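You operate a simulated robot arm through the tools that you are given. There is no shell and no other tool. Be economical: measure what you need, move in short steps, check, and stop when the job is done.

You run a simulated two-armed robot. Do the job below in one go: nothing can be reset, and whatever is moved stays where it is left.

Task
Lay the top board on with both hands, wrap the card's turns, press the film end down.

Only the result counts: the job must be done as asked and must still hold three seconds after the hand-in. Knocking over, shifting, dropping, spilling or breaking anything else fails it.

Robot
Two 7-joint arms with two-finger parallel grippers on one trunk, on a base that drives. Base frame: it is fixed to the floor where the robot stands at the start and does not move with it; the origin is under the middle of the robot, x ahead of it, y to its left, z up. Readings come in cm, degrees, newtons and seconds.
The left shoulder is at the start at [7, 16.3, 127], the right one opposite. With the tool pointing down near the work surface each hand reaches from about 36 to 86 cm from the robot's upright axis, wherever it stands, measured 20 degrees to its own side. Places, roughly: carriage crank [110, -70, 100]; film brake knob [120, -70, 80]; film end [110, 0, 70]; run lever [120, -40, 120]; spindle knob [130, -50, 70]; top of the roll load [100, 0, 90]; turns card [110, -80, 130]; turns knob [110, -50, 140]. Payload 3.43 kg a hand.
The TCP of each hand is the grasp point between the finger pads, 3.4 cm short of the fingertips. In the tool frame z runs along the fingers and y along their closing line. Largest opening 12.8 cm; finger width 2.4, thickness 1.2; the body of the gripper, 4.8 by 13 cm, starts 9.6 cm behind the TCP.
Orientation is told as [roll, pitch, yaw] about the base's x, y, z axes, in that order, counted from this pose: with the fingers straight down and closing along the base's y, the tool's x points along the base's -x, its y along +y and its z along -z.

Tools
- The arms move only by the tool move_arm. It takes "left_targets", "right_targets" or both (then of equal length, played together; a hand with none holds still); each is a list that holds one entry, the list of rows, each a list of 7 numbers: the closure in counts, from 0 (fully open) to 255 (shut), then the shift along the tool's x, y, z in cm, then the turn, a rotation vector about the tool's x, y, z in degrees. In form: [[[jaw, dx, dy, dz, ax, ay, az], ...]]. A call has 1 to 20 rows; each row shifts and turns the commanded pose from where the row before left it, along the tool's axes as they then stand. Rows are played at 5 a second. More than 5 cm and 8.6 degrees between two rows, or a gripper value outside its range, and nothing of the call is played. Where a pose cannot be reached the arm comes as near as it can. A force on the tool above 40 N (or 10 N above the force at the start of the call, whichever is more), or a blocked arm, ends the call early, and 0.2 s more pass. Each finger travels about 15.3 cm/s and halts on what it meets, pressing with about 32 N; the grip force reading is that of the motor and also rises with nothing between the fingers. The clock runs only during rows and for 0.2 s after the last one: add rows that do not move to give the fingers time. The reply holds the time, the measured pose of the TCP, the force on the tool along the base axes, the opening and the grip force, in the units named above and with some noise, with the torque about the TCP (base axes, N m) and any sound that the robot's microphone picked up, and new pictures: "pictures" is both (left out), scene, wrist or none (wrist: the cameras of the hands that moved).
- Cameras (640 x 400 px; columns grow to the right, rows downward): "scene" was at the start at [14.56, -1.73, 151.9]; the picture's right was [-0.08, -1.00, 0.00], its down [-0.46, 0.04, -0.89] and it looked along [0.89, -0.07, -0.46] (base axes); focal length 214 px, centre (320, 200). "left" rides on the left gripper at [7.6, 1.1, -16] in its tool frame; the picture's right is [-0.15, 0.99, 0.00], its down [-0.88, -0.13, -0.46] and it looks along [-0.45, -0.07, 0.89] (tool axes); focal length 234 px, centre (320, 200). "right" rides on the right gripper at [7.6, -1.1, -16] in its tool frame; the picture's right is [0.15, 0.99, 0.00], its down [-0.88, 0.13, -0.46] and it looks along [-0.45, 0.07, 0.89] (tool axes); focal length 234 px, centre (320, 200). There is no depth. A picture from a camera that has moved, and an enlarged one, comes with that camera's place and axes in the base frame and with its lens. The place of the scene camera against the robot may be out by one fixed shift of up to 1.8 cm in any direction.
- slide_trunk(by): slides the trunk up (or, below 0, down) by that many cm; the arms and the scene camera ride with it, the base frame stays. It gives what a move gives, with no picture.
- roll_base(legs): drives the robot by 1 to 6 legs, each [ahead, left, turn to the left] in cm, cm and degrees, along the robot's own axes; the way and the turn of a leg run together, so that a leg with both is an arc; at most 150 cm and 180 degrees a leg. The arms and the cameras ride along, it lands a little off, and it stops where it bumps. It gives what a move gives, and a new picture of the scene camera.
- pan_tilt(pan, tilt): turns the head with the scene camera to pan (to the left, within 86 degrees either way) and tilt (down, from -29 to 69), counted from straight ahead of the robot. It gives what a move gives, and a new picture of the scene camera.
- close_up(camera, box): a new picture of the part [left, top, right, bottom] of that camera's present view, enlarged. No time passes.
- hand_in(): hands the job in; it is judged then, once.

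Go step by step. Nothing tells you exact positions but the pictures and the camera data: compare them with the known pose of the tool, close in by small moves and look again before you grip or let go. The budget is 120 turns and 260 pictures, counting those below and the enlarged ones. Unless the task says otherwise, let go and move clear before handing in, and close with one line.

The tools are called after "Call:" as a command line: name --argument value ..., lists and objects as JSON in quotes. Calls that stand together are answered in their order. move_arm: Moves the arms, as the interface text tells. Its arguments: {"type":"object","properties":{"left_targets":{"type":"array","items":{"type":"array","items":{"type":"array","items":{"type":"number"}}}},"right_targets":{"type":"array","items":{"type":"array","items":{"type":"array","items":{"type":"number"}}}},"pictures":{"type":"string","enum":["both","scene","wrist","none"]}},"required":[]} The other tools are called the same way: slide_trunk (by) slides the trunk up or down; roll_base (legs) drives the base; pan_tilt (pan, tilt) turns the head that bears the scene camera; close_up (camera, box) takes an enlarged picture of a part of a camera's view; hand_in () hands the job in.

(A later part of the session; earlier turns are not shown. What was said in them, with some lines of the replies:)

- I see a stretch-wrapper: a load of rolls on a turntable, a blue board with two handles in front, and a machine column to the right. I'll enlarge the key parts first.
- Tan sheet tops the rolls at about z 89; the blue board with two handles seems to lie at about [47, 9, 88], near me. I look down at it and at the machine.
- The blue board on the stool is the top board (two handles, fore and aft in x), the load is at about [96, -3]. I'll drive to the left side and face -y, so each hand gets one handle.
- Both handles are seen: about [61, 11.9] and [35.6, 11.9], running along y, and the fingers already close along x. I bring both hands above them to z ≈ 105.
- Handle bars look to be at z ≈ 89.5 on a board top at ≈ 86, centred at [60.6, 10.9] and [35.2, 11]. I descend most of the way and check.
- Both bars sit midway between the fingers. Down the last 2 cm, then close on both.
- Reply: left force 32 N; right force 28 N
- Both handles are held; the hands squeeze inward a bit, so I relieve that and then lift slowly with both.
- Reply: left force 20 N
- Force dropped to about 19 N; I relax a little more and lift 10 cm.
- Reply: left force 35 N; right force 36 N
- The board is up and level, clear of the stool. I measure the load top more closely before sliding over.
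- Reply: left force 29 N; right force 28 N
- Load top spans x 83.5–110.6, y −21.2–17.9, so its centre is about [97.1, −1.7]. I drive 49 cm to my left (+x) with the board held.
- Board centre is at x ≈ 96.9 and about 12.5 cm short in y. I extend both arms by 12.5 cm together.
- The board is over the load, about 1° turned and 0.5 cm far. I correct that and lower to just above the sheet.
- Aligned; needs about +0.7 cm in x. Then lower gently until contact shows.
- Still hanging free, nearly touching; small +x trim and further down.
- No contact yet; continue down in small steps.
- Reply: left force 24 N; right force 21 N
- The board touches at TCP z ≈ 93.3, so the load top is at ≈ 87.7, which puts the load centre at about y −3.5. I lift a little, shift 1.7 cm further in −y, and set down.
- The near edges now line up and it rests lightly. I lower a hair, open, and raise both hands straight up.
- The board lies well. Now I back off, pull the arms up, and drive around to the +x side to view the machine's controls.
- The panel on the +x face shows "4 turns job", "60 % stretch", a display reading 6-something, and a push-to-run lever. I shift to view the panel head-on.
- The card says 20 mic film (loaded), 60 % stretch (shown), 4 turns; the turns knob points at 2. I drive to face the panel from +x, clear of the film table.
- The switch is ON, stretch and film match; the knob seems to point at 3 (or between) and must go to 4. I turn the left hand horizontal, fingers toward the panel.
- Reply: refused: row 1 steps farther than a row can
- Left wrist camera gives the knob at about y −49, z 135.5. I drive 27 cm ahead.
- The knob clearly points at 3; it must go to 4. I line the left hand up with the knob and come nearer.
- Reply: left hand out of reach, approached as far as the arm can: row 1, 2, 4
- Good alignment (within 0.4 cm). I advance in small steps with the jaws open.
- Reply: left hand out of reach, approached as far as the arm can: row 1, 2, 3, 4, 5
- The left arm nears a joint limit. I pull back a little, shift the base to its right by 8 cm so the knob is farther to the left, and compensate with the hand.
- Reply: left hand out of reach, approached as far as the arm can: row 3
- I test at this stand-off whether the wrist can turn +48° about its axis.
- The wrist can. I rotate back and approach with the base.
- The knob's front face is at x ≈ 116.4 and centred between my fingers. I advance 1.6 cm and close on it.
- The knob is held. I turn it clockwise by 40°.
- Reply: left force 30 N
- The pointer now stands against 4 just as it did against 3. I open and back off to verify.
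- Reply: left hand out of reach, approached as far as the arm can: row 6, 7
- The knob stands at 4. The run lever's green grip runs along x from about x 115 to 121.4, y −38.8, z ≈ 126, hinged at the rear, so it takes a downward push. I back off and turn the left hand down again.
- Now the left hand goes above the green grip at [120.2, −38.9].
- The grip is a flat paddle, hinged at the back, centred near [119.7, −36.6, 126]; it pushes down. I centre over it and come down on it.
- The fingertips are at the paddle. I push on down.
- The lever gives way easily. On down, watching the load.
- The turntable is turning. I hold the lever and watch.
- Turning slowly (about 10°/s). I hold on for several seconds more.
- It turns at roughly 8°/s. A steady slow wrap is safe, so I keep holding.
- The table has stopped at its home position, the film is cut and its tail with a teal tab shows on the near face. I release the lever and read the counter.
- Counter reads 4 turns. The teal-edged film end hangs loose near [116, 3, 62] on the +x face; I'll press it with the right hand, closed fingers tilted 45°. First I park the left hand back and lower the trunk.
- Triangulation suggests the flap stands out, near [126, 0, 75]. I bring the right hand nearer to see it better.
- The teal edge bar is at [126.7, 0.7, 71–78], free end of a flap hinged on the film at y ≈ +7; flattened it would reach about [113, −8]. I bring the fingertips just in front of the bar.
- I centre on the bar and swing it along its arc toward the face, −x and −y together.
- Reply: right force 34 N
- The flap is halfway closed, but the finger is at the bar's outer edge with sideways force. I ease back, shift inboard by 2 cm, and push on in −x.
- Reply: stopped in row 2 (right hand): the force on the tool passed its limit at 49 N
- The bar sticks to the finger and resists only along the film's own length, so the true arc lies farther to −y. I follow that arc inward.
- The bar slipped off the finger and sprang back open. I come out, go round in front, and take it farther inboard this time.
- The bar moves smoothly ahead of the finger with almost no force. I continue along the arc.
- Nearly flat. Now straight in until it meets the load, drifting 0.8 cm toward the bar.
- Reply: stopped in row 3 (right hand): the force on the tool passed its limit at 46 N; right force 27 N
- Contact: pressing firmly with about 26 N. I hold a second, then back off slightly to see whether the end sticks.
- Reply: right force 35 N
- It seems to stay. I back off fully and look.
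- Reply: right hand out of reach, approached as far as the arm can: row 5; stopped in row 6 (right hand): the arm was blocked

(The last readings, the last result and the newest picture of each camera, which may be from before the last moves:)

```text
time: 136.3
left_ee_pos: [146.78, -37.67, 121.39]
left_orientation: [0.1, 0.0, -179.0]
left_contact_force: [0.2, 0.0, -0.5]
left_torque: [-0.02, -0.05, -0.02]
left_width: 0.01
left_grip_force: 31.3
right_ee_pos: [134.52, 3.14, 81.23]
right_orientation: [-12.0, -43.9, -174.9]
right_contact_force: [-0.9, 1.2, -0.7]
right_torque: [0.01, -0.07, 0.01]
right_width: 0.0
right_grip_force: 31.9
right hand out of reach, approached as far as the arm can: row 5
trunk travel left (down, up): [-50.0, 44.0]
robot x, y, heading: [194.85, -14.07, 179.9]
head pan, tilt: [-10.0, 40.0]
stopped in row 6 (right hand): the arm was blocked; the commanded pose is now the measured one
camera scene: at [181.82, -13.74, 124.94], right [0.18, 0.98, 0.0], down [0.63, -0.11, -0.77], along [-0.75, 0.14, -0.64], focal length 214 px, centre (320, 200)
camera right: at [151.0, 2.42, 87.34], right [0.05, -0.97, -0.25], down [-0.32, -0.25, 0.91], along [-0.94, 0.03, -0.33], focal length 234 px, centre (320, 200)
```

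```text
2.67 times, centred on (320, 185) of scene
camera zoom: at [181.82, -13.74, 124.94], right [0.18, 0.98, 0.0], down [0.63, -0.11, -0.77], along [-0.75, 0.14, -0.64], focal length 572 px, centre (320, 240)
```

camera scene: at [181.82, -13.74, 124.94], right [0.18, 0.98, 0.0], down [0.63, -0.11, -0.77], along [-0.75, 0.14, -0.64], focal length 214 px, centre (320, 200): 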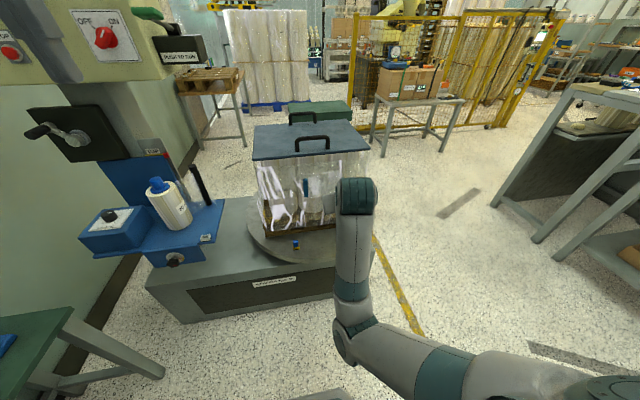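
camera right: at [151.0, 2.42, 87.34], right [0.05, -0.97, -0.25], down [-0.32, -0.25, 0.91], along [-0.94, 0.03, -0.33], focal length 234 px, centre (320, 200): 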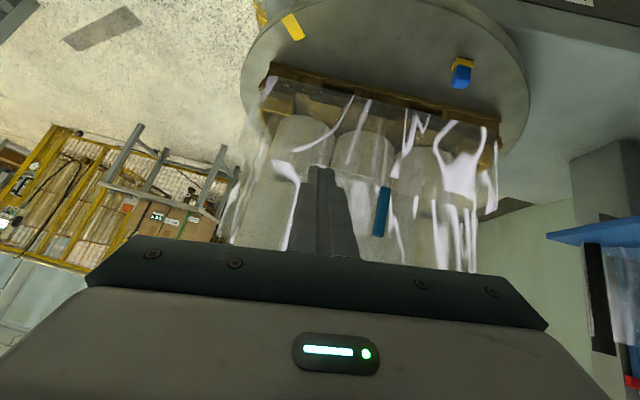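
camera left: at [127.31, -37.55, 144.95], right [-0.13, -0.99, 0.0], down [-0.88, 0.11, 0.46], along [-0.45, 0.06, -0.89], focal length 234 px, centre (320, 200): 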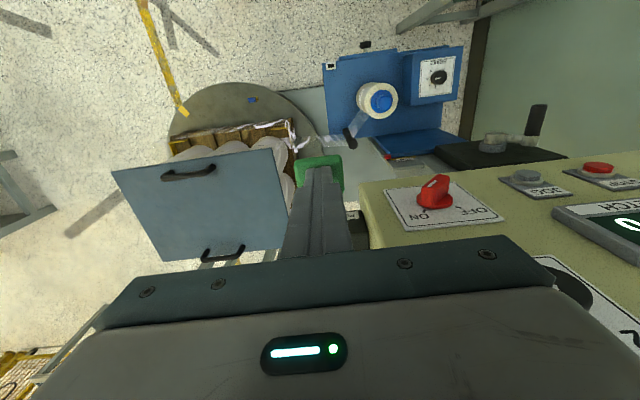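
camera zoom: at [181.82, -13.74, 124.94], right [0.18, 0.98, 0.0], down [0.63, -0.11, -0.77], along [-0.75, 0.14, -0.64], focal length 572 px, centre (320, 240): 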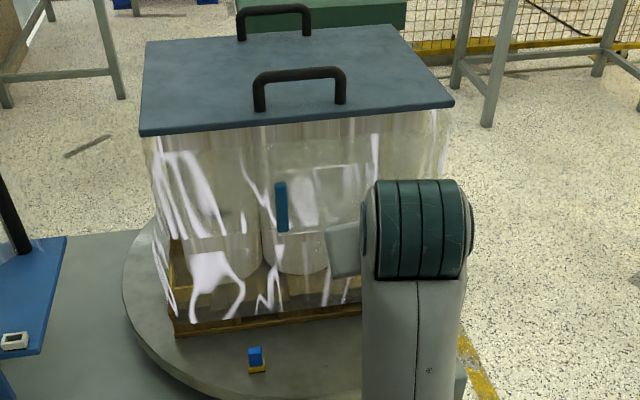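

The teal edge now lies flat and stays. I back the robot away to be clear and make a final check.

Call:
roll_base --legs '[[-20, 0, 0]]'

Call:
pan_tilt --pan 8 --tilt 25

Call:
close_up --camera "scene" --box '[200, 60, 480, 300]'

Call:
close_up --camera "right" --box '[240, 0, 520, 200]'

```text
time: 137.8
left_ee_pos: [166.75, -37.78, 121.49]
left_orientation: [0.0, -0.1, -179.1]
left_contact_force: [-0.3, -0.2, -0.2]
left_torque: [0.0, 0.03, 0.0]
left_width: 0.0
left_grip_force: 32.0
right_ee_pos: [154.42, 3.18, 81.35]
right_orientation: [-11.9, -44.0, -175.0]
right_contact_force: [-0.6, -0.8, -0.6]
right_torque: [0.0, -0.01, -0.04]
right_width: 0.0
right_grip_force: 31.9
trunk travel left (down, up): [-50.0, 44.0]
robot x, y, heading: [214.88, -14.65, 179.4]
head pan, tilt: [-10.0, 40.0]
camera scene: at [201.84, -13.92, 124.95], right [0.18, 0.98, 0.0], down [0.63, -0.12, -0.77], along [-0.75, 0.14, -0.64], focal length 214 px, centre (320, 200)
```

scene: 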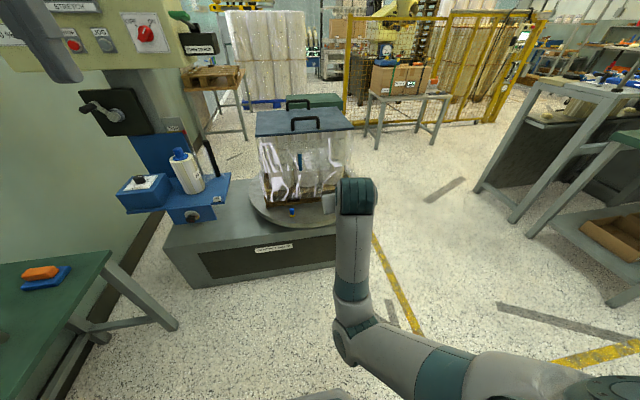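

```text
time: 138.7
left_ee_pos: [166.65, -37.88, 121.53]
left_orientation: [0.0, 0.1, -179.1]
left_contact_force: [0.2, 0.6, 0.4]
left_torque: [0.02, 0.0, -0.02]
left_width: 0.01
left_grip_force: 32.2
right_ee_pos: [154.31, 3.2, 81.11]
right_orientation: [-12.0, -43.9, -174.9]
right_contact_force: [-0.5, 1.1, 0.1]
right_torque: [-0.01, -0.01, 0.0]
right_width: 0.03
right_grip_force: 32.1
trunk travel left (down, up): [-50.0, 44.0]
robot x, y, heading: [215.07, -14.42, 179.5]
head pan, tilt: [8.0, 25.0]
camera scene: at [200.96, -16.66, 127.27], right [-0.13, 0.99, 0.0], down [0.42, 0.06, -0.91], along [-0.9, -0.12, -0.42], focal length 214 px, centre (320, 200)
```

scene: 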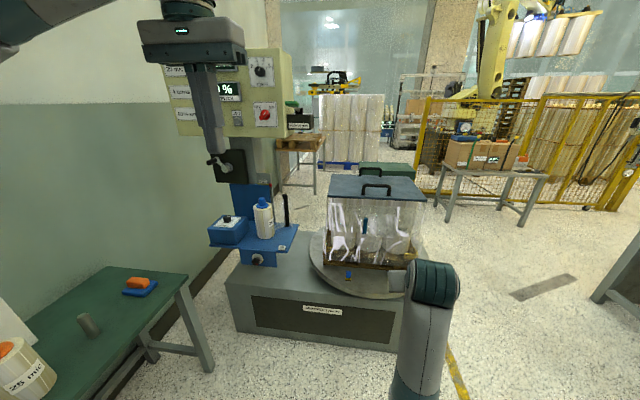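

```text
1.67 times, centred on (340, 180) of scene
camera zoom: at [200.96, -16.66, 127.27], right [-0.13, 0.99, 0.0], down [0.42, 0.06, -0.91], along [-0.9, -0.12, -0.42], focal length 358 px, centre (287, 233)
```

zoom: 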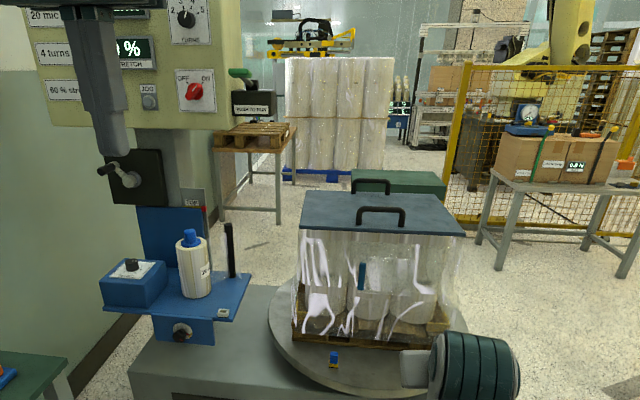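

```text
2.00 times, centred on (380, 100) of right
camera zoom: at [170.92, 2.33, 87.35], right [0.05, -0.97, -0.25], down [-0.32, -0.25, 0.91], along [-0.94, 0.04, -0.33], focal length 468 px, centre (200, 400)
```

zoom: 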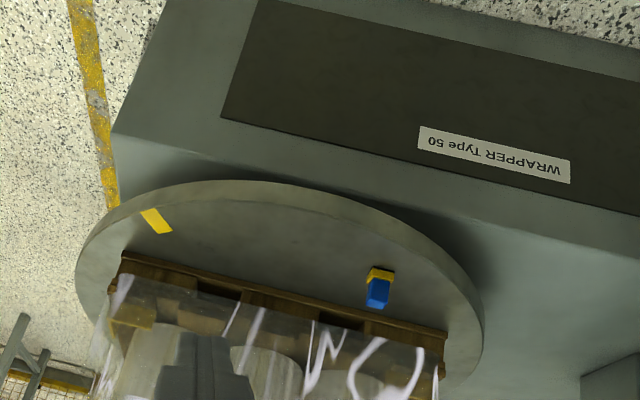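

The board lies on the load, the counter showed 4 turns, the lever is back up, and the film end still lies flat. Both hands are clear, so I'm handing in.

Call:
hand_in

```text
The job is handed in.
```

I laid the top board on the load with both hands, wrapped it with 4 turns to match the card, and pressed the film end flat, where it stayed. The job is handed in.
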